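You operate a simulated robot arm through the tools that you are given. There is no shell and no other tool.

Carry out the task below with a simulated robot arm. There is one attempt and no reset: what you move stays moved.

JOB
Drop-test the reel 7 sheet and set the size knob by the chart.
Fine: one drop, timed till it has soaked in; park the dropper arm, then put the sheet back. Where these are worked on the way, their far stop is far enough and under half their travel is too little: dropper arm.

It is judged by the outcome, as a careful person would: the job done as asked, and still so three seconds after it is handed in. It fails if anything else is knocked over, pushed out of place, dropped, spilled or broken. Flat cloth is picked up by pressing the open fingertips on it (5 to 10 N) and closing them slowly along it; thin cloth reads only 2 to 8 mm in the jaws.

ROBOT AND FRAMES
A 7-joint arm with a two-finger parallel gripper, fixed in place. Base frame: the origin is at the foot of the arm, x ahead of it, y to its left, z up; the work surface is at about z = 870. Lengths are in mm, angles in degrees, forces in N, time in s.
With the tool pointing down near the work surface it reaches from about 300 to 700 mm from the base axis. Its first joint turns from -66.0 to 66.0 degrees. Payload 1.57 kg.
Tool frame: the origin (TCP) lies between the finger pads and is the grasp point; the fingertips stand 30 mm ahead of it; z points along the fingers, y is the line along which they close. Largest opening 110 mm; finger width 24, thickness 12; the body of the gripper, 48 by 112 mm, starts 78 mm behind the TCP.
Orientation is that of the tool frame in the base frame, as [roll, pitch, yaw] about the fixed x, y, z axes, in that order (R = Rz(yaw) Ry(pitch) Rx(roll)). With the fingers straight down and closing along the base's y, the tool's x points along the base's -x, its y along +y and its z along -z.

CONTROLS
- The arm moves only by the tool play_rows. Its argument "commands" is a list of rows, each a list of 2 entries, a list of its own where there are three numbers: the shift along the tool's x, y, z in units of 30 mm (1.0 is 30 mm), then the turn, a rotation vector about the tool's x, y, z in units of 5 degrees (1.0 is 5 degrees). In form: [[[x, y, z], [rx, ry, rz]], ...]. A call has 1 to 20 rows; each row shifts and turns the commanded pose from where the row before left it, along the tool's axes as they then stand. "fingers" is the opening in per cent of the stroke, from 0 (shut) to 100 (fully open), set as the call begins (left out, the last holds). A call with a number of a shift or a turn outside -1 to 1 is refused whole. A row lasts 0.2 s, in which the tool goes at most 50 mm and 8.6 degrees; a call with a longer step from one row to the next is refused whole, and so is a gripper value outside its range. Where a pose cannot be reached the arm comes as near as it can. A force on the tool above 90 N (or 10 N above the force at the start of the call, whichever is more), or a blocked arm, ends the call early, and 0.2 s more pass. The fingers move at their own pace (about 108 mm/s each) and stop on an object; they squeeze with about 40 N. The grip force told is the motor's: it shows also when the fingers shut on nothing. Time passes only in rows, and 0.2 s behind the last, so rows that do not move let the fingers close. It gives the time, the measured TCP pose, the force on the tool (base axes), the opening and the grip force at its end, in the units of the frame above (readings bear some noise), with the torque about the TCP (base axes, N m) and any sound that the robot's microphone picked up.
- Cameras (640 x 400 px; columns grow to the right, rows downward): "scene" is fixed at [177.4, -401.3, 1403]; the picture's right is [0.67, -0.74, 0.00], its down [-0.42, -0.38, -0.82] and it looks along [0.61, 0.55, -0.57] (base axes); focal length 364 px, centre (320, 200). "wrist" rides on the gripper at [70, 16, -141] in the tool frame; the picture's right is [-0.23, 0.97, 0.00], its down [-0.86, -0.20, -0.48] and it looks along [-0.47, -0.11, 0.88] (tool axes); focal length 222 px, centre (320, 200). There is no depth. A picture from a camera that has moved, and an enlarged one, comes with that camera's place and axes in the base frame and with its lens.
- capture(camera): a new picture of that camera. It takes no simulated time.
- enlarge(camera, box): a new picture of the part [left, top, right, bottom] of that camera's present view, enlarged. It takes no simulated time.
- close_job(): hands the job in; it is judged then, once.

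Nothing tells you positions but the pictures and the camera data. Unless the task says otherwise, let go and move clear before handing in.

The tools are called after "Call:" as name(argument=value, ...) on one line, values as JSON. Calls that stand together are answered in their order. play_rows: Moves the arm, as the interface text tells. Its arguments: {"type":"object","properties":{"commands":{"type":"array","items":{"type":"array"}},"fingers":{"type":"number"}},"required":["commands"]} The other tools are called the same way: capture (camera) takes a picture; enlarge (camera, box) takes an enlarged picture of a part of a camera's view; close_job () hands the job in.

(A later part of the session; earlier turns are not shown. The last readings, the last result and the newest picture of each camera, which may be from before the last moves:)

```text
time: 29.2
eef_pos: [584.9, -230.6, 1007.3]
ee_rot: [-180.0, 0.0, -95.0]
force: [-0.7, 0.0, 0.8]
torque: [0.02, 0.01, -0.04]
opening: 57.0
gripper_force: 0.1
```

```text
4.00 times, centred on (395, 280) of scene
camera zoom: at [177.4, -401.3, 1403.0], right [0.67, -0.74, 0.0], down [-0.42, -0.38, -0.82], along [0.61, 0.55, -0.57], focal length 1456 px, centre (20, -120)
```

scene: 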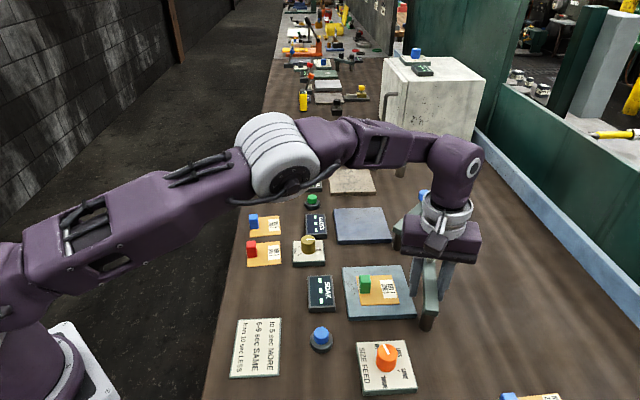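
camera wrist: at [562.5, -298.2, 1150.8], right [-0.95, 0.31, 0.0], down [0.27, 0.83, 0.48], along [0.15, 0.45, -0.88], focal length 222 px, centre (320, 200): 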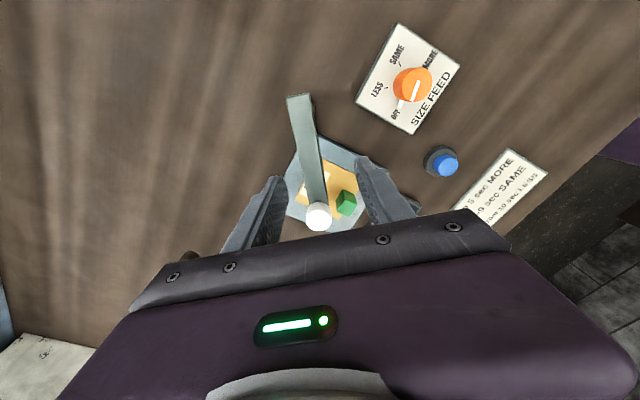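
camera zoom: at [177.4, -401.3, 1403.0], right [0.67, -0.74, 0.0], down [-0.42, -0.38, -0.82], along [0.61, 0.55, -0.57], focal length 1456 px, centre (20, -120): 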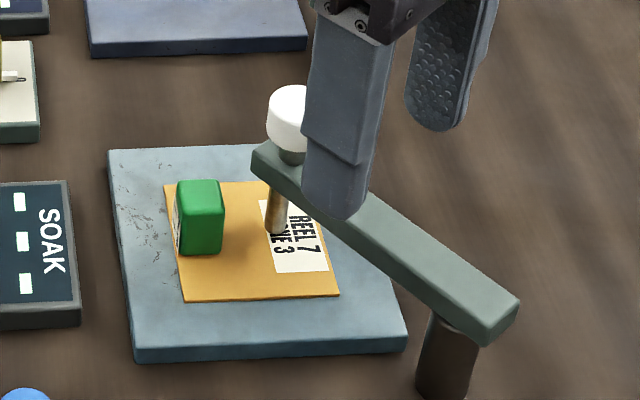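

The display still shows "---" and there's no drop yet, so the blue button by the display is the most likely trigger. I'll close the fingers and move above it at about (445, -164). I'll turn the wrist so its camera can see the display and the sheet during the press.

Call:
play_rows(commands=[[[0, 0, -0.5], [0, 0, 0]], [[-0.303, 0.807, 0], [0, 0, 0]], [[-0.303, 0.807, 0], [0, 0, 0]], [[-0.303, 0.807, 0], [0, 0, 0]], [[-0.303, 0.807, 0], [0, 0, 0]], [[-0.303, 0.807, 0], [0, 0, 0]], [[-0.303, 0.807, 0], [0, 0, 0]], [[0, 0, 0], [0, 0, 1]], [[0, 0, 0], [0, 0, 1]], [[0, 0, 0], [0, 0, 1]], [[0, 0, 0], [0, 0, 1]], [[0, 0, 0], [0, 0, 1]], [[0, 0, 0], [0, 0, 1]], [[0, 0, 0], [0, 0, 1]], [[0, 0, 0], [0, 0, 1]], [[0, 0, 0], [0, 0, 1]], [[0, 0, 0], [0, 0, 1]], [[0, 0, 0], [0, 0, 1]], [[0, 0, 0], [0, 0, 1]], [[0, 0, 0], [0, 0, 1]]], fingers=0)

Call:
play_rows(commands=[[[0, 0, 0], [0, 0, 1]], [[0, 0, 0], [0, 0, 1]], [[0, 0, 0], [0, 0, 1]], [[0, 0, 0], [0, 0, 1]], [[0, 0, 0], [0, 0, 1]], [[0, 0, 0], [0, 0, 1]], [[0, 0, 0], [0, 0, 1]], [[0, 0, 0], [0, 0, 1]], [[0, 0, 0], [0, 0, 1]], [[0, 0, 0], [0, 0, 1]], [[0, 0, 0], [0, 0, 1]], [[0, 0, 0], [0, 0, 1]], [[0, 0, 0], [0, 0, 1]], [[0, 0, 0], [0, 0, 1]], [[0, 0, 0], [0, 0, 1]], [[0, 0, 0], [0, 0, 1]], [[0, 0, 0], [0, 0, 1]], [[0, 0, 0], [0, 0, 1]], [[0, 0, 0], [0, 0, 1]], [[0, 0, 0], [0, 0, 1]]])

Call:
capture(camera="wrist")

Call:
capture(camera="scene")

```text
time: 33.4
eef_pos: [445.0, -163.1, 1023.5]
ee_rot: [179.9, 0.0, -160.0]
force: [-0.3, 0.5, 0.4]
torque: [-0.01, 0.05, 0.01]
opening: 0.1
gripper_force: 21.7
```

```text
time: 37.6
eef_pos: [443.6, -162.9, 1022.6]
ee_rot: [180.0, 0.0, 99.9]
force: [0.2, -0.4, -0.6]
torque: [0.01, 0.03, 0.0]
opening: 0.1
gripper_force: 21.2
```

```text
taken
camera wrist: at [448.7, -91.7, 1165.5], right [1.0, -0.06, 0.0], down [-0.05, -0.88, 0.48], along [-0.03, -0.48, -0.88], focal length 222 px, centre (320, 200)
```

wrist: 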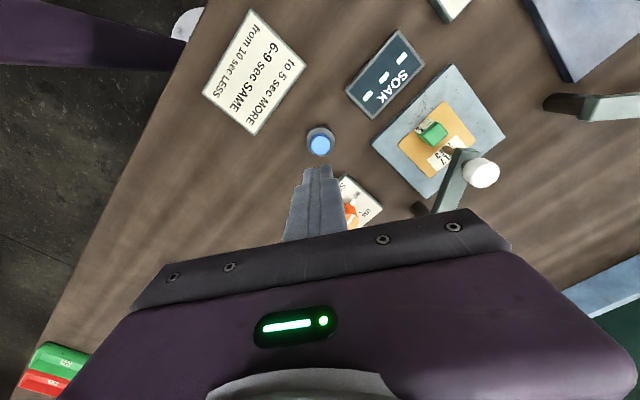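

```text
taken
```

scene: 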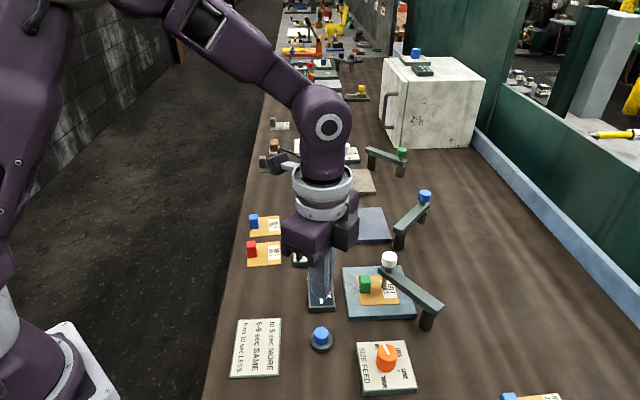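

I have a clear view of the display, the sheet and the pipette tip. The TCP is right over the button, so I'll descend close to it.

Call:
play_rows(commands=[[[0, 0, 0.9], [0, 0, 0]], [[0, 0, 0.9], [0, 0, 0]], [[0, 0, 0.75], [0, 0, 0]], [[0, 0, 0], [0, 0, 0]]])

Call:
capture(camera="wrist")

Call:
enlarge(camera="scene", box=[270, 270, 390, 370])

```text
time: 38.6
eef_pos: [444.1, -163.3, 945.6]
ee_rot: [180.0, 0.0, 100.0]
force: [0.2, 0.1, -0.9]
torque: [-0.01, -0.01, 0.02]
opening: 0.2
gripper_force: 20.8
```

```text
taken
camera wrist: at [448.5, -91.4, 1088.5], right [1.0, -0.05, 0.0], down [-0.05, -0.88, 0.48], along [-0.03, -0.48, -0.88], focal length 222 px, centre (320, 200)
```

wrist: 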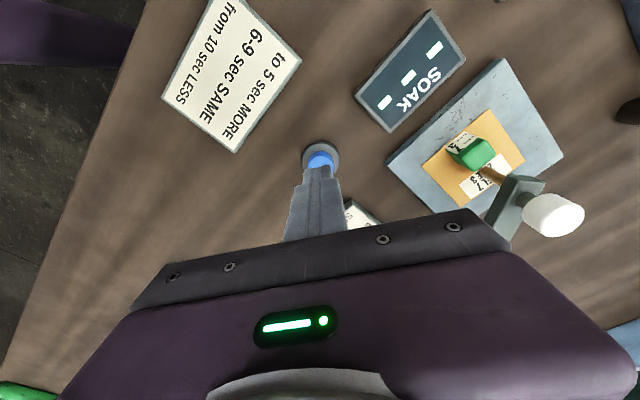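

```text
4.00 times, centred on (330, 320) of scene
camera zoom: at [177.4, -401.3, 1403.0], right [0.67, -0.74, 0.0], down [-0.42, -0.38, -0.82], along [0.61, 0.55, -0.57], focal length 1456 px, centre (280, -280)
```

zoom: 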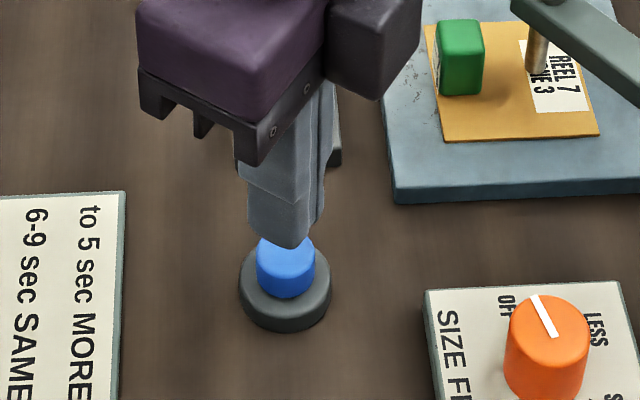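

Call:
play_rows(commands=[[[0, 0, 0.12], [0, 0, 0]], [[0, 0, 0.12], [0, 0, 0]], [[0, 0, 0.12], [0, 0, 0]]])

Call:
play_rows(commands=[[[0, 0, 0.08], [0, 0, 0]], [[0, 0, 0.08], [0, 0, 0]]])

Call:
enlarge(camera="wrist", box=[280, 0, 580, 240])

```text
time: 39.4
eef_pos: [444.4, -163.4, 936.2]
ee_rot: [-180.0, 0.0, 100.0]
force: [0.0, 0.4, -0.5]
torque: [-0.03, -0.02, 0.03]
opening: 0.0
gripper_force: 20.8
```

```text
time: 40.0
eef_pos: [445.1, -163.6, 930.7]
ee_rot: [180.0, 0.0, 100.1]
force: [-0.4, -0.8, 0.1]
torque: [0.03, 0.01, -0.01]
opening: 0.0
gripper_force: 21.3
```

```text
1.67 times, centred on (430, 120) of wrist
camera zoom: at [448.9, -91.5, 1073.1], right [1.0, -0.05, 0.0], down [-0.05, -0.88, 0.48], along [-0.03, -0.48, -0.88], focal length 370 px, centre (137, 333)
```

zoom: 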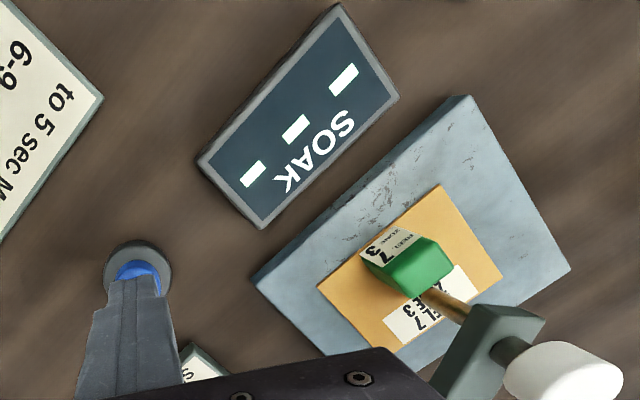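

Call:
play_rows(commands=[[[0, 0, 0.07], [0, 0, 0]], [[0, 0, 0.07], [0, 0, 0]]])

Call:
enlarge(camera="wrist", box=[280, 0, 580, 240])

```text
time: 40.6
eef_pos: [445.1, -162.2, 926.3]
ee_rot: [180.0, 0.0, 100.1]
force: [-0.5, 0.8, 0.5]
torque: [0.0, -0.02, 0.0]
opening: 0.0
gripper_force: 21.2
```

```text
1.67 times, centred on (430, 120) of wrist
camera zoom: at [449.0, -91.7, 1069.1], right [1.0, -0.05, 0.0], down [-0.05, -0.88, 0.48], along [-0.03, -0.48, -0.88], focal length 370 px, centre (137, 333)
```

zoom: 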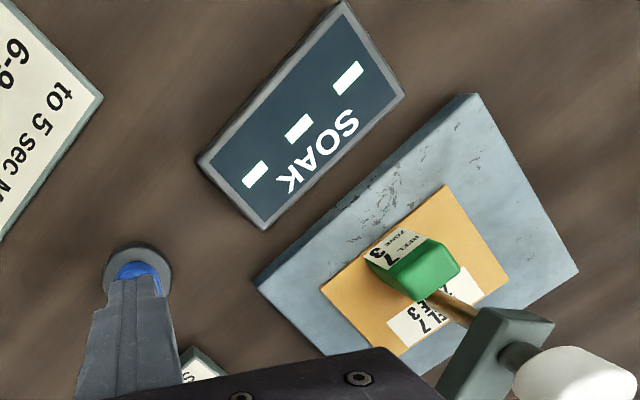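

Call:
play_rows(commands=[[[0, 0, 0.07], [0, 0, 0]]])

Call:
enlarge(camera="wrist", box=[280, 0, 580, 240])

```text
time: 41.0
eef_pos: [445.5, -163.2, 926.2]
ee_rot: [-180.0, -0.1, 100.1]
force: [-0.7, 0.4, 1.9]
torque: [0.02, 0.03, -0.02]
opening: 0.0
gripper_force: 21.2
```

```text
1.67 times, centred on (430, 120) of wrist
camera zoom: at [449.0, -91.6, 1067.3], right [1.0, -0.05, 0.0], down [-0.05, -0.88, 0.48], along [-0.03, -0.48, -0.88], focal length 370 px, centre (137, 333)
```

zoom: 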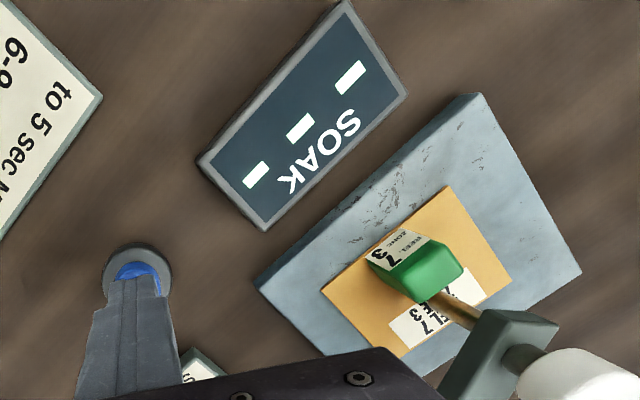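

Call:
play_rows(commands=[[[0, 0, 0.07], [0, 0, 0]]])

Call:
enlarge(camera="wrist", box=[280, 0, 580, 240])

```text
time: 41.4
eef_pos: [445.5, -163.1, 922.8]
ee_rot: [-180.0, 0.0, 100.0]
force: [-0.8, 2.4, 2.0]
torque: [0.06, 0.01, 0.0]
opening: 0.0
gripper_force: 20.6
heard: click
```

```text
1.67 times, centred on (430, 120) of wrist
camera zoom: at [449.0, -91.8, 1065.2], right [1.0, -0.05, 0.0], down [-0.05, -0.88, 0.48], along [-0.03, -0.48, -0.88], focal length 370 px, centre (137, 333)
```

zoom: 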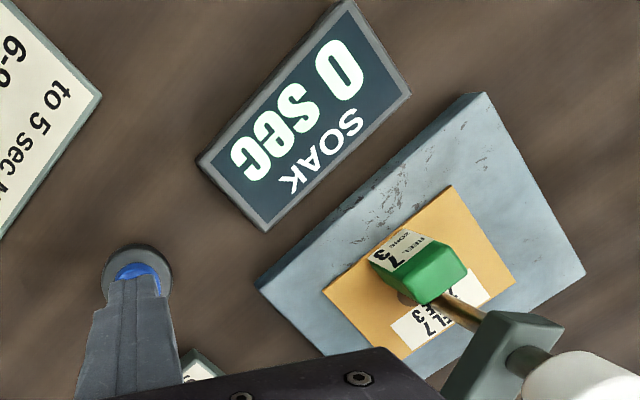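

There was a click, the display shows "0 sec" and a drop has appeared on the sheet. I'll lift off the button and watch the count.

Call:
play_rows(commands=[[[0, 0, -0.4], [0, 0, 0]], [[0, 0, -0.4], [0, 0, 0]], [[0, 0, 0], [0, 0, 0]]])

Call:
enlarge(camera="wrist", box=[280, 0, 580, 240])

Call:
enlarge(camera="scene", box=[340, 240, 440, 330])

```text
time: 42.2
eef_pos: [444.8, -164.6, 947.9]
ee_rot: [180.0, 0.0, 100.1]
force: [0.0, -0.8, 0.0]
torque: [-0.04, 0.04, -0.01]
opening: 0.0
gripper_force: 21.6
```

```text
1.67 times, centred on (430, 120) of wrist
camera zoom: at [448.7, -92.1, 1089.5], right [1.0, -0.05, 0.0], down [-0.05, -0.88, 0.48], along [-0.03, -0.48, -0.88], focal length 370 px, centre (137, 333)
```

zoom: 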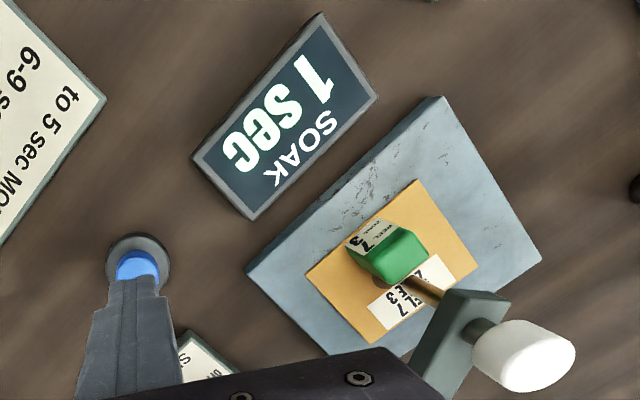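

```text
4.44 times, centred on (390, 285) of scene
camera zoom: at [177.4, -401.3, 1403.0], right [0.67, -0.74, 0.0], down [-0.42, -0.38, -0.82], along [0.61, 0.55, -0.57], focal length 1618 px, centre (9, -178)
```

zoom: 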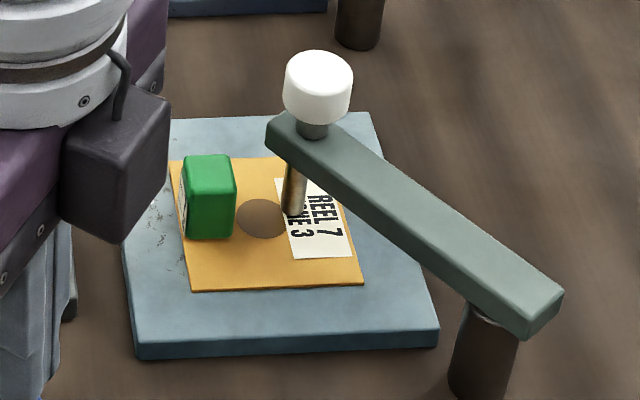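

The drop is on the sheet centre and the display reads 1 sec. I'll wait in short intervals, watching the spot and display.

Call:
play_rows(commands=[[[0, 0, 0], [0, 0, 0]], [[0, 0, 0], [0, 0, 0]], [[0, 0, 0], [0, 0, 0]]])

Call:
enlarge(camera="wrist", box=[280, 0, 580, 240])

Call:
enlarge(camera="scene", box=[340, 240, 440, 330])

```text
time: 43.0
eef_pos: [444.3, -163.7, 947.6]
ee_rot: [-180.0, 0.0, 100.0]
force: [0.3, -0.2, 0.1]
torque: [-0.01, 0.01, 0.01]
opening: 0.0
gripper_force: 21.0
```

```text
1.67 times, centred on (430, 120) of wrist
camera zoom: at [448.7, -92.1, 1089.3], right [1.0, -0.05, 0.0], down [-0.05, -0.88, 0.48], along [-0.03, -0.48, -0.88], focal length 370 px, centre (137, 333)
```

zoom: 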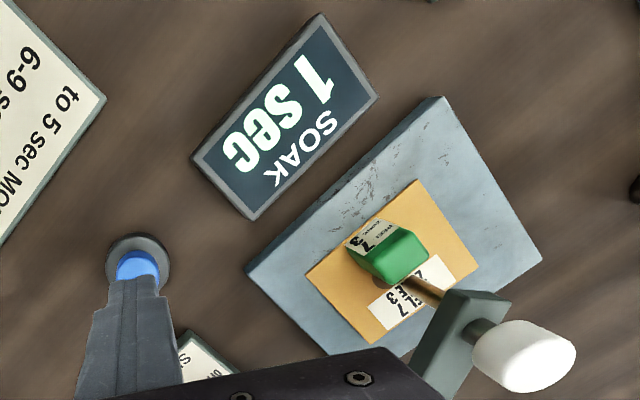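

```text
4.44 times, centred on (390, 285) of scene
camera zoom: at [177.4, -401.3, 1403.0], right [0.67, -0.74, 0.0], down [-0.42, -0.38, -0.82], along [0.61, 0.55, -0.57], focal length 1618 px, centre (9, -178)
```

zoom: 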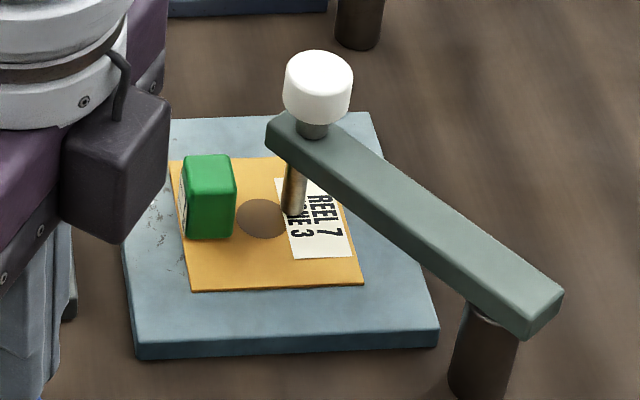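

Call:
play_rows(commands=[[[0, 0, 0], [0, 0, 0]], [[0, 0, 0], [0, 0, 0]], [[0, 0, 0], [0, 0, 0]], [[0, 0, 0], [0, 0, 0]]])

Call:
enlarge(camera="wrist", box=[280, 0, 580, 240])

Call:
enlarge(camera="scene", box=[340, 240, 440, 330])

```text
time: 44.0
eef_pos: [445.7, -163.5, 946.9]
ee_rot: [-180.0, 0.0, 100.0]
force: [-0.2, -0.5, -0.9]
torque: [0.01, -0.01, -0.01]
opening: 0.1
gripper_force: 21.1
```

```text
1.67 times, centred on (430, 120) of wrist
camera zoom: at [448.7, -92.1, 1089.3], right [1.0, -0.05, 0.0], down [-0.05, -0.88, 0.48], along [-0.03, -0.48, -0.88], focal length 370 px, centre (137, 333)
```

zoom: 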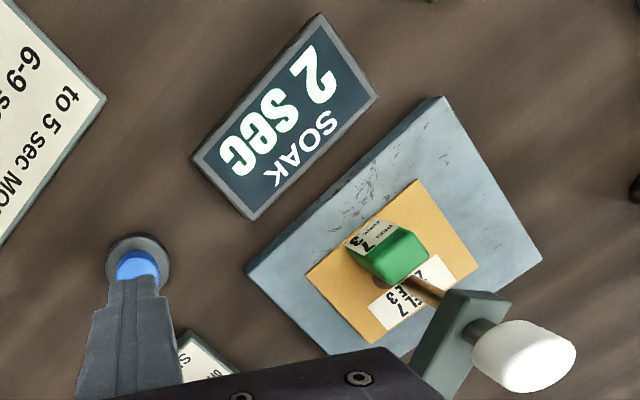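

```text
4.44 times, centred on (390, 285) of scene
camera zoom: at [177.4, -401.3, 1403.0], right [0.67, -0.74, 0.0], down [-0.42, -0.38, -0.82], along [0.61, 0.55, -0.57], focal length 1618 px, centre (9, -178)
```

zoom: 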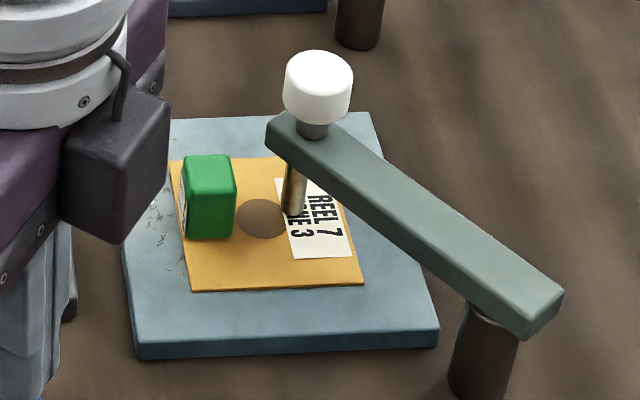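

Call:
play_rows(commands=[[[0, 0, 0], [0, 0, 0]], [[0, 0, 0], [0, 0, 0]], [[0, 0, 0], [0, 0, 0]], [[0, 0, 0], [0, 0, 0]]])

Call:
enlarge(camera="wrist", box=[280, 0, 580, 240])

Call:
enlarge(camera="scene", box=[340, 240, 440, 330])

```text
time: 45.0
eef_pos: [443.9, -163.3, 946.8]
ee_rot: [179.9, 0.0, 99.9]
force: [0.0, -0.8, 0.1]
torque: [-0.01, 0.02, 0.03]
opening: 0.0
gripper_force: 21.4
```

```text
1.67 times, centred on (430, 120) of wrist
camera zoom: at [448.7, -92.1, 1089.3], right [1.0, -0.05, 0.0], down [-0.05, -0.88, 0.48], along [-0.03, -0.48, -0.88], focal length 370 px, centre (137, 333)
```

zoom: 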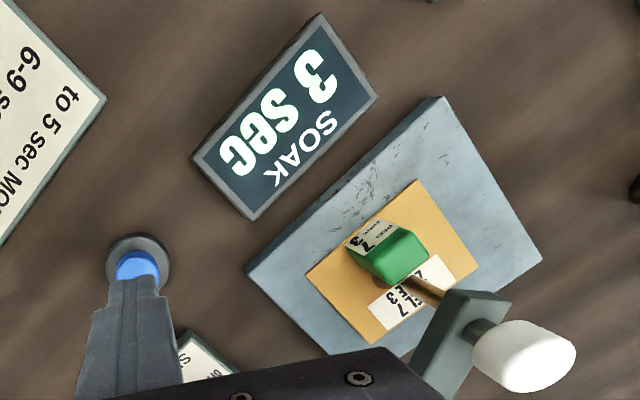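

```text
4.44 times, centred on (390, 285) of scene
camera zoom: at [177.4, -401.3, 1403.0], right [0.67, -0.74, 0.0], down [-0.42, -0.38, -0.82], along [0.61, 0.55, -0.57], focal length 1618 px, centre (9, -178)
```

zoom: 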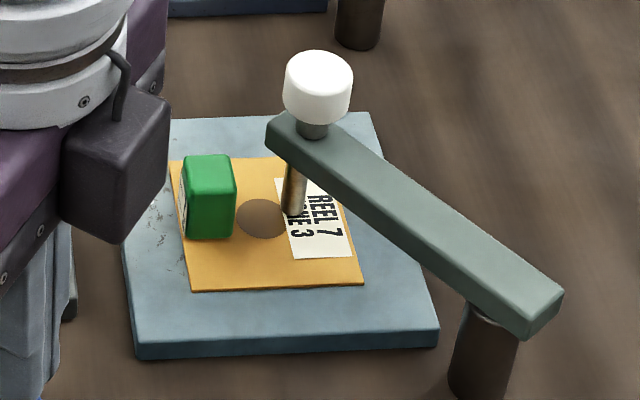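

Call:
play_rows(commands=[[[0, 0, 0], [0, 0, 0]], [[0, 0, 0], [0, 0, 0]], [[0, 0, 0], [0, 0, 0]], [[0, 0, 0], [0, 0, 0]]])

Call:
enlarge(camera="wrist", box=[280, 0, 580, 240])

Call:
enlarge(camera="scene", box=[340, 240, 440, 330])

```text
time: 46.0
eef_pos: [444.8, -164.0, 947.0]
ee_rot: [-180.0, 0.0, 100.0]
force: [-0.9, 0.3, -0.6]
torque: [-0.01, -0.05, 0.03]
opening: 0.0
gripper_force: 21.2
```

```text
1.67 times, centred on (430, 120) of wrist
camera zoom: at [448.7, -92.1, 1089.3], right [1.0, -0.05, 0.0], down [-0.05, -0.88, 0.48], along [-0.03, -0.48, -0.88], focal length 370 px, centre (137, 333)
```

zoom: 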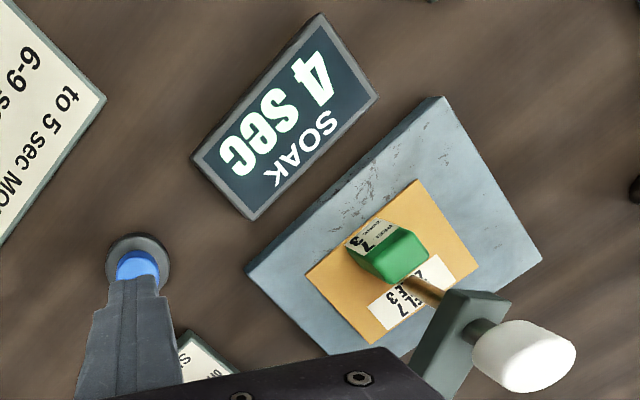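

```text
4.44 times, centred on (390, 285) of scene
camera zoom: at [177.4, -401.3, 1403.0], right [0.67, -0.74, 0.0], down [-0.42, -0.38, -0.82], along [0.61, 0.55, -0.57], focal length 1618 px, centre (9, -178)
```

zoom: 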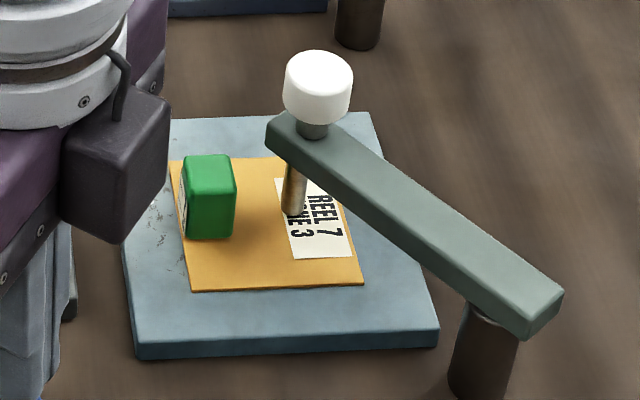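

The spot vanished between 3 and 4 sec, so it has soaked in with the display at 4 sec. I'll check that the display holds that value.

Call:
play_rows(commands=[[[0, 0, 0], [0, 0, 0]], [[0, 0, 0], [0, 0, 0]], [[0, 0, 0], [0, 0, 0]]])

Call:
enlarge(camera="wrist", box=[280, 0, 580, 240])

Call:
enlarge(camera="scene", box=[340, 240, 440, 330])

```text
time: 46.8
eef_pos: [445.0, -163.9, 947.4]
ee_rot: [-180.0, -0.1, 100.1]
force: [-0.1, -0.8, 1.1]
torque: [-0.01, -0.03, 0.03]
opening: 0.0
gripper_force: 21.6
```

```text
1.67 times, centred on (430, 120) of wrist
camera zoom: at [448.7, -92.1, 1089.3], right [1.0, -0.05, 0.0], down [-0.05, -0.88, 0.48], along [-0.03, -0.48, -0.88], focal length 370 px, centre (137, 333)
```

zoom: 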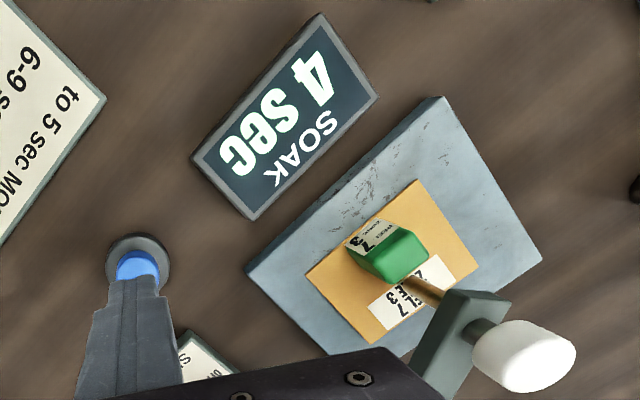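

```text
4.44 times, centred on (390, 285) of scene
camera zoom: at [177.4, -401.3, 1403.0], right [0.67, -0.74, 0.0], down [-0.42, -0.38, -0.82], along [0.61, 0.55, -0.57], focal length 1618 px, centre (9, -178)
```

zoom: 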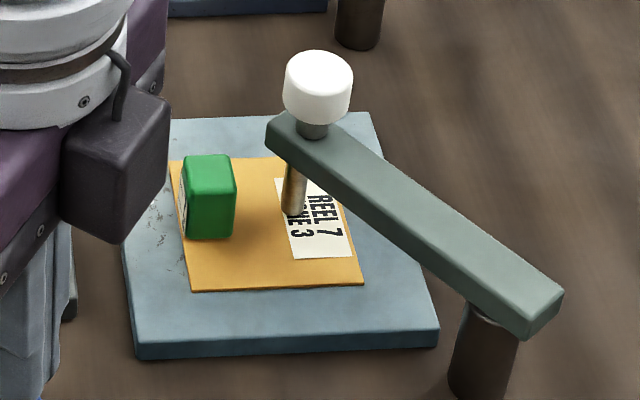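

Call:
play_rows(commands=[[[0, 0, -0.5], [0, 0, 0]], [[0, 0, -0.8], [0, 0, 0]], [[0, 0, -0.8], [0, 0, 0]], [[0, 0, -0.4], [0, 0, 0]], [[0, 0, 0], [0, 0, 0]], [[0, 0, 0], [0, 0, 0]]])

Call:
capture(camera="wrist")

Call:
enlarge(camera="wrist", box=[300, 0, 560, 220])

```text
time: 48.2
eef_pos: [445.7, -163.5, 1022.0]
ee_rot: [180.0, 0.0, 100.0]
force: [-0.2, -1.1, 0.4]
torque: [-0.01, -0.01, 0.0]
opening: 0.0
gripper_force: 20.9
```

```text
taken
camera wrist: at [448.9, -92.0, 1163.9], right [1.0, -0.05, 0.0], down [-0.05, -0.88, 0.48], along [-0.03, -0.48, -0.88], focal length 222 px, centre (320, 200)
```

wrist: 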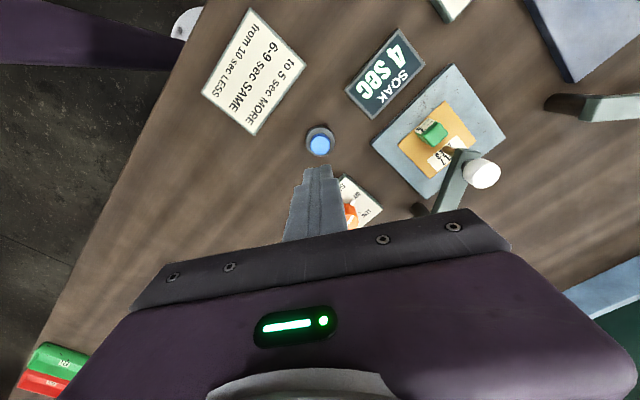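

```text
1.82 times, centred on (430, 110) of wrist
camera zoom: at [448.9, -92.0, 1163.9], right [1.0, -0.05, 0.0], down [-0.05, -0.88, 0.48], along [-0.03, -0.48, -0.88], focal length 404 px, centre (120, 364)
```

zoom: 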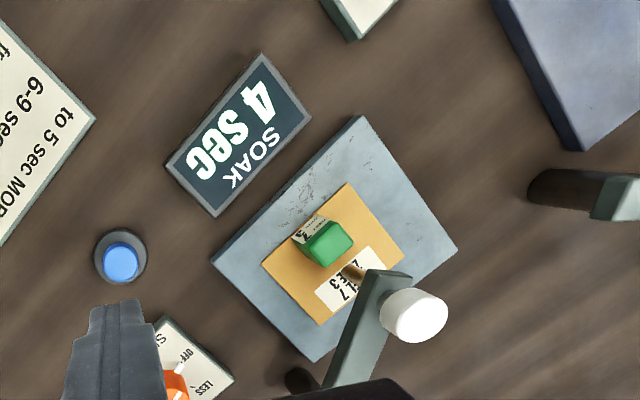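

The display holds at 4 sec, and the chart says "to 5 sec MORE", so the knob goes to MORE. Before that I'll park the dropper arm: turn the wrist back and get the fingers around the bar again.

Call:
play_rows(commands=[[[0, 0, 0], [0, 0, -1]], [[0, 0, 0], [0, 0, -1]], [[0, 0, 0], [0, 0, -1]], [[0, 0, 0], [0, 0, -1]], [[0, 0, 0], [0, 0, -1]], [[0, 0, 0], [0, 0, -1]], [[0, 0, 0], [0, 0, -1]], [[0, 0, 0], [0, 0, -1]], [[0, 0, 0], [0, 0, -1]], [[0, 0, 0], [0, 0, -1]], [[0, 0, 0], [0, 0, -1]], [[0, 0, 0], [0, 0, -1]], [[0, 0, 0], [0, 0, -1]], [[0, 0, 0], [0, 0, -1]], [[0, 0, 0], [0, 0, -1]], [[0, 0, 0], [0, 0, -1]], [[0, 0, 0], [0, 0, -1]], [[0, 0, 0], [0, 0, -1]], [[0, 0, 0], [0, 0, -1]], [[0, 0, 0], [0, 0, -1]]])

Call:
play_rows(commands=[[[0, 0, 0], [0, 0, -1]], [[0, 0, 0], [0, 0, -1]], [[0, 0, 0], [0, 0, -1]], [[0, 0, 0], [0, 0, -1]], [[0, 0, 0], [0, 0, -1]], [[0, 0, 0], [0, 0, -1]], [[0, 0, 0], [0, 0, -1]], [[0, 0, 0], [0, 0, -1]], [[0, 0, 0], [0, 0, -1]], [[0, 0, 0], [0, 0, -1]], [[0, 0, 0], [0, 0, -1]], [[0, 0, 0], [0, 0, -0.6]], [[0.205, -0.863, 0], [0, 0, 0]], [[0.205, -0.863, 0], [0, 0, 0]], [[0.205, -0.863, 0], [0, 0, 0]], [[0.205, -0.863, 0], [0, 0, 0]], [[0.205, -0.863, 0], [0, 0, 0]], [[0.205, -0.863, 0], [0, 0, 0]], [[0, 0, 0], [0, 0, 0]]], fingers=52)

Call:
capture(camera="wrist")

Call:
capture(camera="scene")

```text
time: 52.4
eef_pos: [445.2, -164.4, 1022.3]
ee_rot: [-179.8, 0.0, -159.9]
force: [-0.6, -0.1, 0.1]
torque: [0.02, 0.02, -0.01]
opening: 0.2
gripper_force: 20.8
```

```text
time: 56.4
eef_pos: [589.9, -231.7, 1022.2]
ee_rot: [180.0, -0.1, -102.0]
force: [0.0, -0.8, 0.3]
torque: [0.02, 0.06, 0.02]
opening: 57.1
gripper_force: 0.0
```

```text
taken
camera wrist: at [559.1, -295.7, 1163.8], right [-0.91, 0.42, 0.0], down [0.37, 0.8, 0.48], along [0.2, 0.43, -0.88], focal length 222 px, centre (320, 200)
```

wrist: 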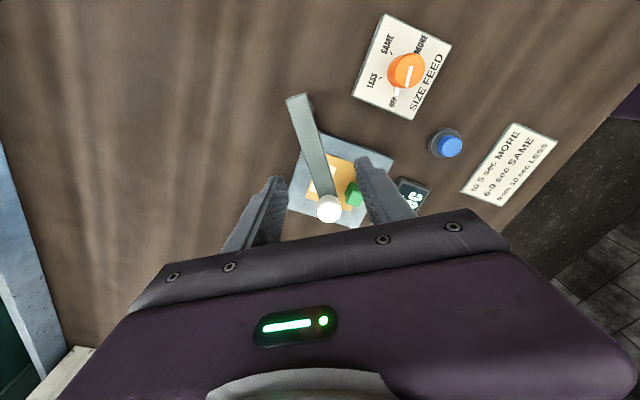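

```text
taken
```

scene: 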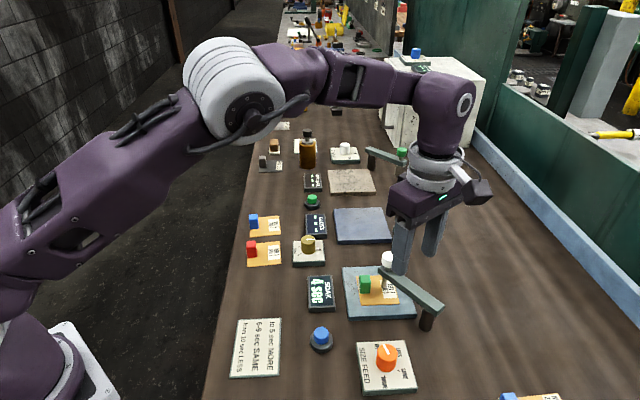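

The bar sits centred between the open fingers. I'll descend around it.

Call:
play_rows(commands=[[[0, 0, 0.9], [0, 0, 0]], [[0, 0, 0.9], [0, 0, 0]], [[0, 0, 0.7], [0, 0, 0]], [[0, 0, 0.37], [0, 0, 0]], [[0, 0, 0], [0, 0, 0]]])

Call:
enlarge(camera="wrist", box=[220, 80, 420, 240])

Call:
enlarge(camera="scene", box=[330, 220, 490, 340])

```text
time: 57.6
eef_pos: [589.4, -230.8, 935.7]
ee_rot: [-180.0, 0.0, -102.0]
force: [0.6, 0.3, -0.1]
torque: [-0.03, -0.01, -0.04]
opening: 57.1
gripper_force: 0.1
```

```text
2.50 times, centred on (320, 160) of wrist
camera zoom: at [559.1, -295.9, 1077.9], right [-0.91, 0.42, 0.0], down [0.37, 0.8, 0.48], along [0.2, 0.43, -0.88], focal length 555 px, centre (320, 300)
```

zoom: 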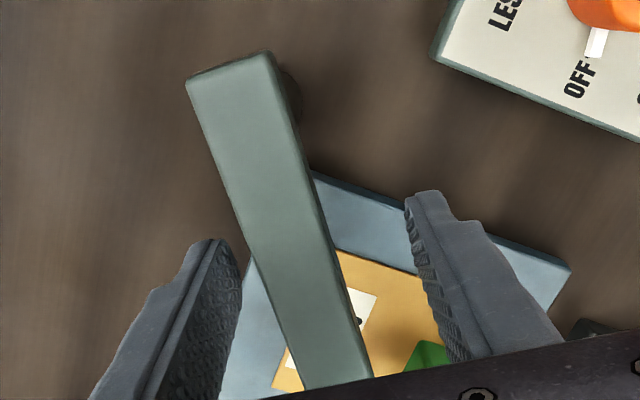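

```text
3.33 times, centred on (410, 280) of scene
camera zoom: at [177.4, -401.3, 1403.0], right [0.67, -0.74, 0.0], down [-0.42, -0.38, -0.82], along [0.61, 0.55, -0.57], focal length 1213 px, centre (20, -67)
```

zoom: 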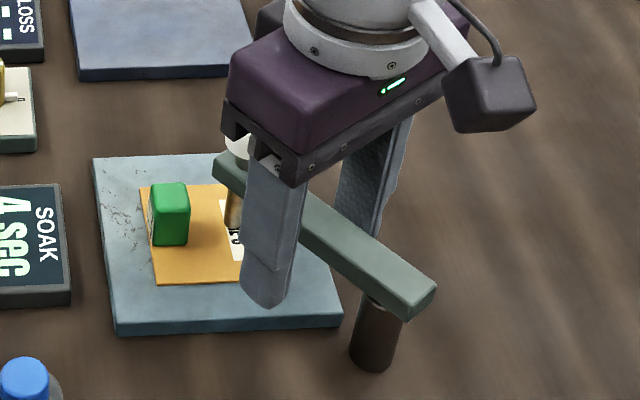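

Call:
play_rows(commands=[[[0, 0, 0], [0, 0, 0]], [[0, 0, 0], [0, 0, 0]]], fingers=28)

Call:
play_rows(commands=[[[0.005, -0.122, 0], [0, 0, 1]], [[0.005, -0.122, 0], [0, 0, 1]], [[0.005, -0.122, 0], [0, 0, 1]], [[0.005, -0.122, 0], [0, 0, 1]], [[0.005, -0.122, 0], [0, 0, 1]], [[0.005, -0.122, 0], [0, 0, 1]], [[0.005, -0.122, 0], [0, 0, 1]], [[0.005, -0.122, 0], [0, 0, 1]], [[0.005, -0.122, 0], [0, 0, 1]], [[0.005, -0.122, 0], [0, 0, 1]], [[0.005, -0.122, 0], [0, 0, 1]], [[0.005, -0.122, 0], [0, 0, 1]], [[0.005, -0.122, 0], [0, 0, 1]], [[0, 0, 0], [0, 0, 0]]])

Call:
enlarge(camera="wrist", box=[220, 80, 420, 240])

Call:
enlarge(camera="scene", box=[380, 220, 500, 340])

```text
time: 58.2
eef_pos: [588.9, -231.3, 936.6]
ee_rot: [-180.0, 0.1, -102.0]
force: [2.7, -0.4, -1.4]
torque: [0.0, -0.03, 0.02]
opening: 33.3
gripper_force: 1.6
```

```text
time: 61.2
eef_pos: [623.1, -262.8, 935.5]
ee_rot: [180.0, 0.0, -167.1]
force: [-0.2, 0.7, -0.1]
torque: [0.0, -0.04, -0.03]
opening: 31.4
gripper_force: 0.1
```

```text
2.50 times, centred on (320, 160) of wrist
camera zoom: at [550.9, -262.5, 1077.7], right [0.0, 1.0, 0.0], down [0.88, 0.0, 0.48], along [0.48, 0.0, -0.88], focal length 555 px, centre (320, 300)
```

zoom: 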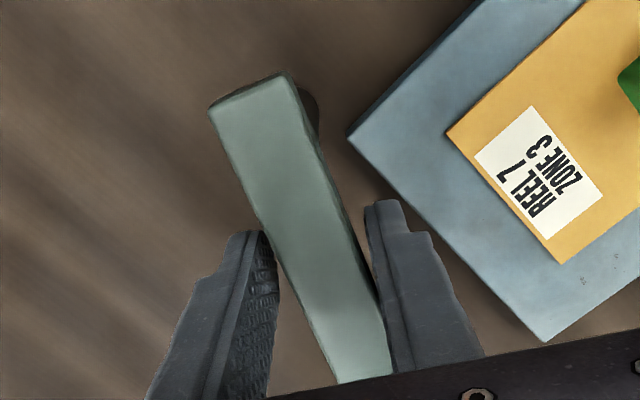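

```text
3.33 times, centred on (440, 280) of scene
camera zoom: at [177.4, -401.3, 1403.1], right [0.67, -0.74, 0.0], down [-0.42, -0.38, -0.82], along [0.61, 0.55, -0.57], focal length 1213 px, centre (-80, -67)
```

zoom: 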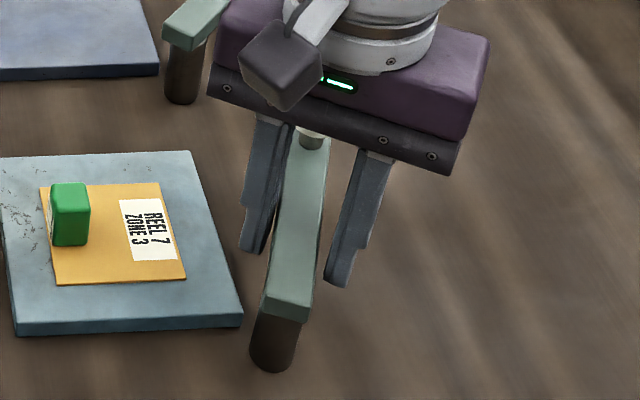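

The bar is following, now at roughly 20°. I'll push the remaining part to its park stop in small steps.

Call:
play_rows(commands=[[[0.005, -0.122, 0], [0, 0, 1]], [[0.005, -0.122, 0], [0, 0, 1]], [[0.005, -0.122, 0], [0, 0, 1]], [[0, 0, 0], [0, 0, 0]]])

Call:
enlarge(camera="scene", box=[380, 220, 500, 340])

Call:
enlarge(camera="wrist", box=[220, 80, 420, 240])

```text
time: 62.2
eef_pos: [622.9, -273.2, 935.7]
ee_rot: [180.0, 0.0, 178.0]
force: [-0.4, 0.9, 1.0]
torque: [0.03, 0.04, 0.0]
opening: 30.7
gripper_force: 0.0
```

```text
3.33 times, centred on (440, 280) of scene
camera zoom: at [177.4, -401.3, 1403.0], right [0.67, -0.74, 0.0], down [-0.42, -0.38, -0.82], along [0.61, 0.55, -0.57], focal length 1213 px, centre (-80, -67)
```

zoom: 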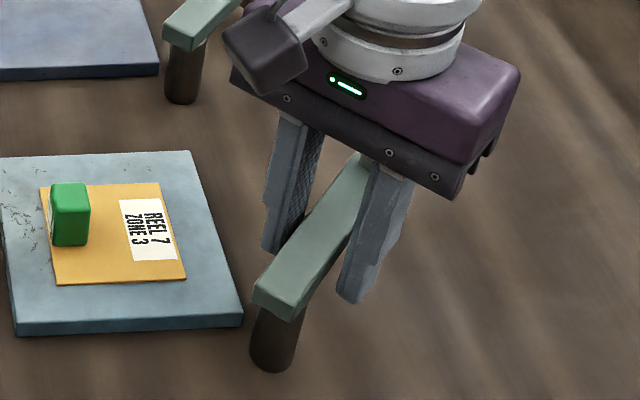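

```text
2.50 times, centred on (320, 160) of wrist
camera zoom: at [554.4, -255.0, 1078.0], right [0.26, 0.97, 0.0], down [0.85, -0.23, 0.48], along [0.46, -0.13, -0.88], focal length 555 px, centre (320, 300)
```

zoom: 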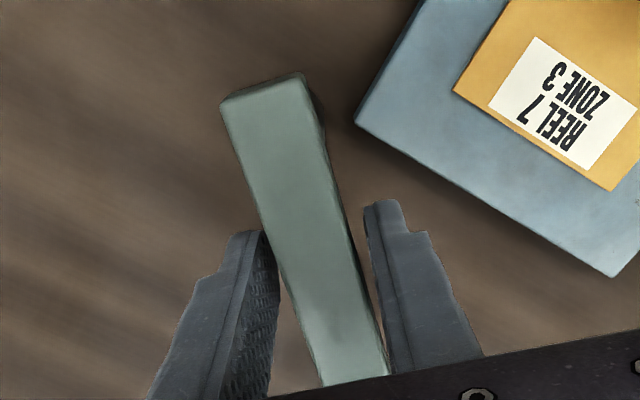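

Call:
play_rows(commands=[[[0.002, -0.061, 0], [0, 0, 0.5]], [[0.002, -0.061, 0], [0, 0, 0.5]], [[0.002, -0.061, 0], [0, 0, 0.5]], [[0, 0, 0], [0, 0, 0]]])

Call:
enlarge(camera="scene", box=[380, 220, 500, 340])

```text
time: 63.2
eef_pos: [622.8, -277.8, 935.9]
ee_rot: [179.9, -0.1, 170.6]
force: [-2.8, 9.1, 0.9]
torque: [0.08, 0.11, 0.13]
opening: 37.7
gripper_force: 4.2
```

```text
3.33 times, centred on (440, 280) of scene
camera zoom: at [177.3, -401.0, 1403.1], right [0.67, -0.74, 0.0], down [-0.42, -0.38, -0.82], along [0.61, 0.55, -0.57], focal length 1213 px, centre (-80, -67)
```

zoom: 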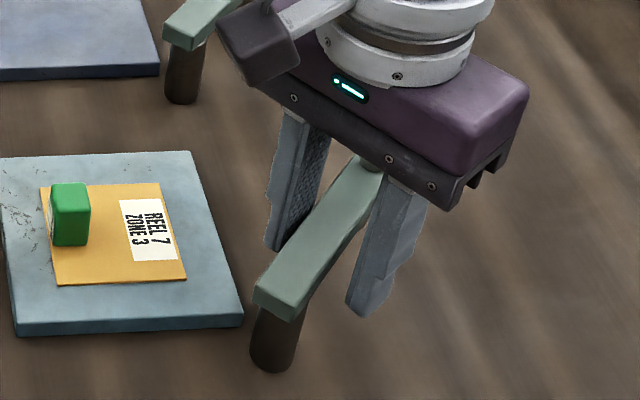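

The park stop is reached, since the force rose and the bar is stationary. I'll open the fingers and lift clear.

Call:
play_rows(commands=[[[0, 0, 0], [0, 0, 0]], [[0, 0, 0], [0, 0, 0]], [[0, 0, 0], [0, 0, 0]]], fingers=52)

Call:
play_rows(commands=[[[0.1, 0, -0.6], [0, 0, 0]], [[0.3, 0, -0.9], [0, 0, 0]], [[0.3, 0, -0.9], [0, 0, 0]], [[0, 0, 0], [0, 0, 0]]])

Call:
capture(camera="scene")

Call:
enlarge(camera="scene", box=[400, 240, 480, 340])

```text
time: 64.0
eef_pos: [623.1, -280.1, 936.8]
ee_rot: [-180.0, 0.0, 170.5]
force: [-0.1, 0.1, 0.3]
torque: [0.03, 0.01, -0.03]
opening: 57.0
gripper_force: 0.1
```

```text
time: 65.0
eef_pos: [601.7, -276.5, 1007.2]
ee_rot: [-180.0, 0.0, 170.5]
force: [0.1, 0.3, -0.2]
torque: [-0.01, 0.02, -0.04]
opening: 57.2
gripper_force: 0.0
```

```text
taken
```

scene: 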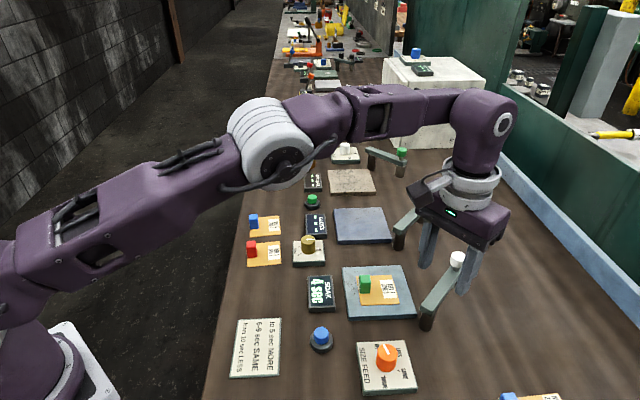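

```text
4.00 times, centred on (440, 290) of scene
camera zoom: at [177.4, -401.3, 1403.0], right [0.67, -0.74, 0.0], down [-0.42, -0.38, -0.82], along [0.61, 0.55, -0.57], focal length 1456 px, centre (-160, -160)
```

zoom: 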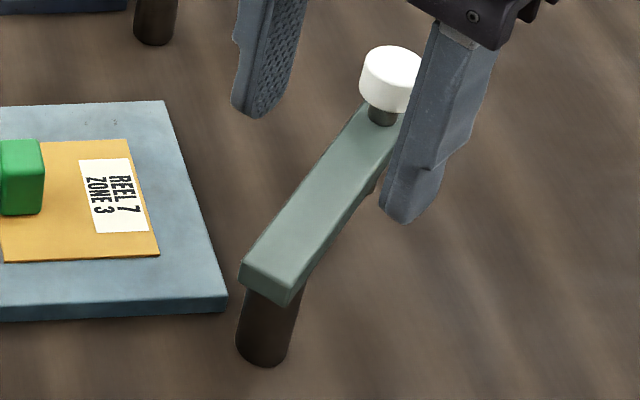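

The dropper arm is back exactly where it was parked. Next I'll go back over the sheet's tab to return it.

Call:
play_rows(commands=[[[0, 0, -0.5], [0, 0, 0]], [[0, 0, 0], [0, 0, 1]], [[0, 0, 0], [0, 0, 1]], [[0, 0, 0], [0, 0, 1]], [[0, 0, 0], [0, 0, 1]], [[0, 0, 0], [0, 0, 1]], [[0, 0, 0], [0, 0, 1]], [[0, 0, 0], [0, 0, 1]], [[0, 0, 0], [0, 0, 0.1]], [[0.699, 0.449, 0], [0, 0, 0]], [[0.699, 0.449, 0], [0, 0, 0]], [[0.699, 0.449, 0], [0, 0, 0]], [[0.699, 0.449, 0], [0, 0, 0]], [[0.699, 0.449, 0], [0, 0, 0]], [[0, 0, 0], [0, 0, 0]]], fingers=52)

Call:
enlarge(camera="wrist", box=[240, 60, 400, 220])

```text
time: 68.2
eef_pos: [575.4, -153.7, 1021.5]
ee_rot: [-180.0, 0.0, 135.0]
force: [0.3, 0.8, -0.4]
torque: [-0.01, -0.01, -0.03]
opening: 57.3
gripper_force: 0.0
```

```text
2.50 times, centred on (320, 140) of wrist
camera zoom: at [537.1, -92.5, 1164.0], right [0.85, 0.53, 0.0], down [0.46, -0.75, 0.48], along [0.25, -0.41, -0.88], focal length 555 px, centre (320, 350)
```

zoom: 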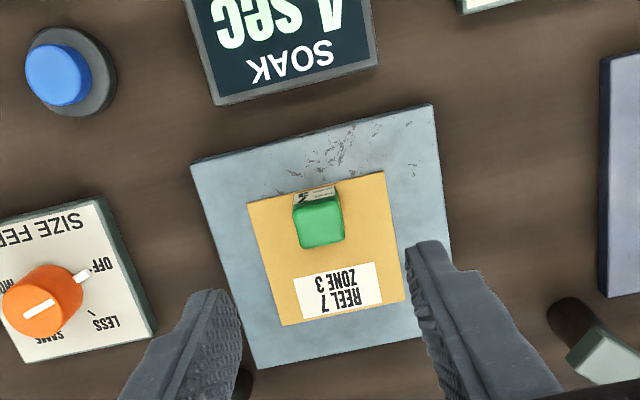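

Call:
play_rows(commands=[[[0, 0, 0.8], [0, 0, 0]], [[0, 0, 0.8], [0, 0, 0]], [[0, 0, 0.8], [0, 0, 0]], [[0, 0, 0.7], [0, 0, 0]], [[0, 0, 0.3], [0, 0, 0]], [[0, 0, 0], [0, 0, 0]]])

Call:
enlarge(camera="scene", box=[320, 220, 480, 340])

```text
time: 69.6
eef_pos: [574.6, -154.2, 920.8]
ee_rot: [179.9, 0.0, 135.1]
force: [0.7, -0.2, 0.2]
torque: [0.01, 0.01, -0.02]
opening: 57.1
gripper_force: 0.1
```

```text
3.33 times, centred on (400, 280) of scene
camera zoom: at [177.4, -401.3, 1403.0], right [0.67, -0.74, 0.0], down [-0.42, -0.38, -0.82], along [0.61, 0.55, -0.57], focal length 1213 px, centre (53, -67)
```

zoom: 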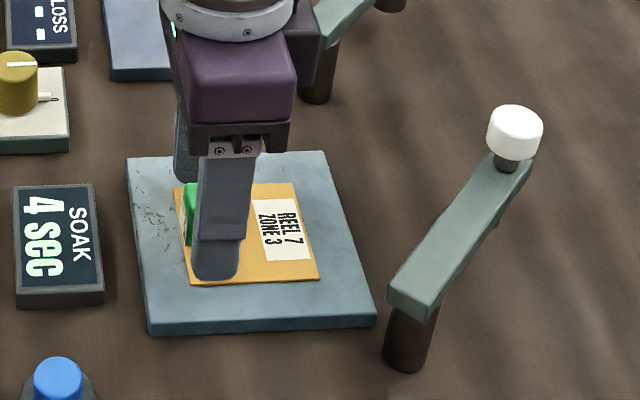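

Call:
play_rows(commands=[[[0, 0, 0.06], [0, 0, 0]]])

Call:
play_rows(commands=[[[0, 0, 0], [0, 0, 0]], [[0, 0, 0], [0, 0, 0]], [[0, 0, 0], [0, 0, 0]]], fingers=0)

Call:
play_rows(commands=[[[0, 0, -0.4], [0, 0, 0]], [[0, 0, -0.8], [0, 0, 0]], [[0, 0, -0.8], [0, 0, 0]], [[0, 0, -0.4], [0, 0, 0]], [[0, 0, 0], [0, 0, 0]]])

Call:
capture(camera="wrist")

```text
time: 70.0
eef_pos: [574.0, -154.2, 919.3]
ee_rot: [-180.0, 0.0, 135.0]
force: [-0.1, 0.6, 0.5]
torque: [0.01, 0.0, -0.01]
opening: 57.2
gripper_force: 0.0
```

```text
time: 70.8
eef_pos: [574.8, -154.6, 920.6]
ee_rot: [-180.0, 0.0, 135.0]
force: [-0.3, -0.3, 0.6]
torque: [0.02, -0.01, 0.03]
opening: 21.0
gripper_force: 34.3
```

```text
time: 72.0
eef_pos: [576.5, -155.7, 990.2]
ee_rot: [179.9, -0.1, 135.0]
force: [0.6, -0.2, -0.7]
torque: [0.0, -0.01, 0.01]
opening: 20.8
gripper_force: 34.5
```

```text
taken
camera wrist: at [537.7, -93.2, 1133.3], right [0.85, 0.53, 0.0], down [0.46, -0.75, 0.48], along [0.25, -0.41, -0.88], focal length 222 px, centre (320, 200)
```

wrist: 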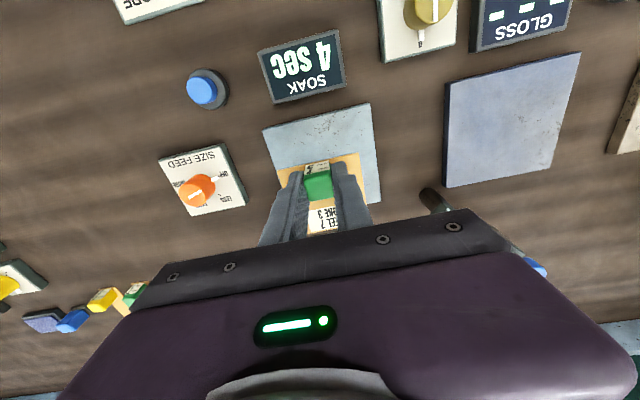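

The sheet is held again. I'll retrace the path back to its original place beside the chart.

Call:
play_rows(commands=[[[0.5, 0.049, 0], [0, 0, 0]], [[0.93, 0.049, 0], [0, 0, 0]], [[0.93, 0.049, 0], [0, 0, 0]], [[0.93, 0.049, 0], [0, 0, 0]], [[0.93, 0.049, 0], [0, 0, 0]], [[0.93, 0.049, 0], [0, 0, 0]], [[0.93, 0.049, 0], [0, 0, 0]], [[0.93, 0.049, 0], [0, 0, 0]], [[0.43, 0, 0], [0, 0, 0]], [[0, 0, 0], [0, 0, -0.9]], [[0, 0, 0], [0, 0, 0]]])

Call:
capture(camera="wrist")

Call:
capture(camera="scene")

```text
time: 74.4
eef_pos: [426.0, 11.5, 990.2]
ee_rot: [-180.0, 0.0, 139.4]
force: [0.4, 0.4, -0.9]
torque: [-0.02, 0.01, 0.01]
opening: 20.9
gripper_force: 34.3
```

```text
taken
camera wrist: at [383.4, 70.0, 1133.1], right [0.8, 0.59, 0.0], down [0.52, -0.71, 0.48], along [0.28, -0.39, -0.88], focal length 222 px, centre (320, 200)
```

wrist: 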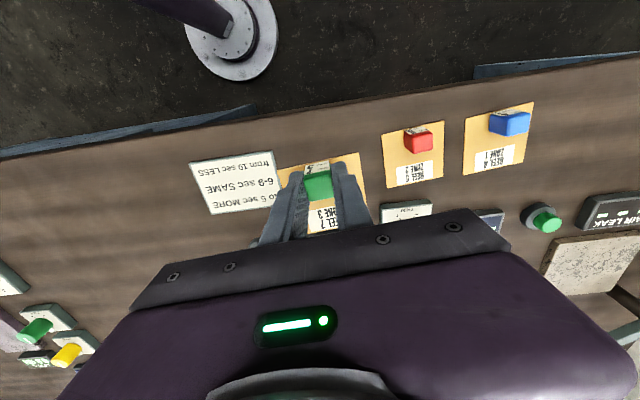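

```text
taken
```

scene: 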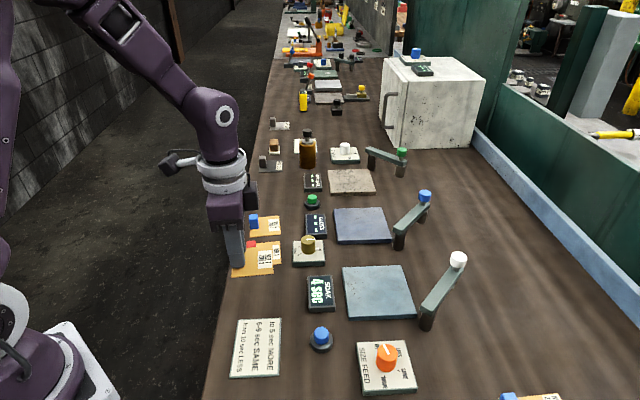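

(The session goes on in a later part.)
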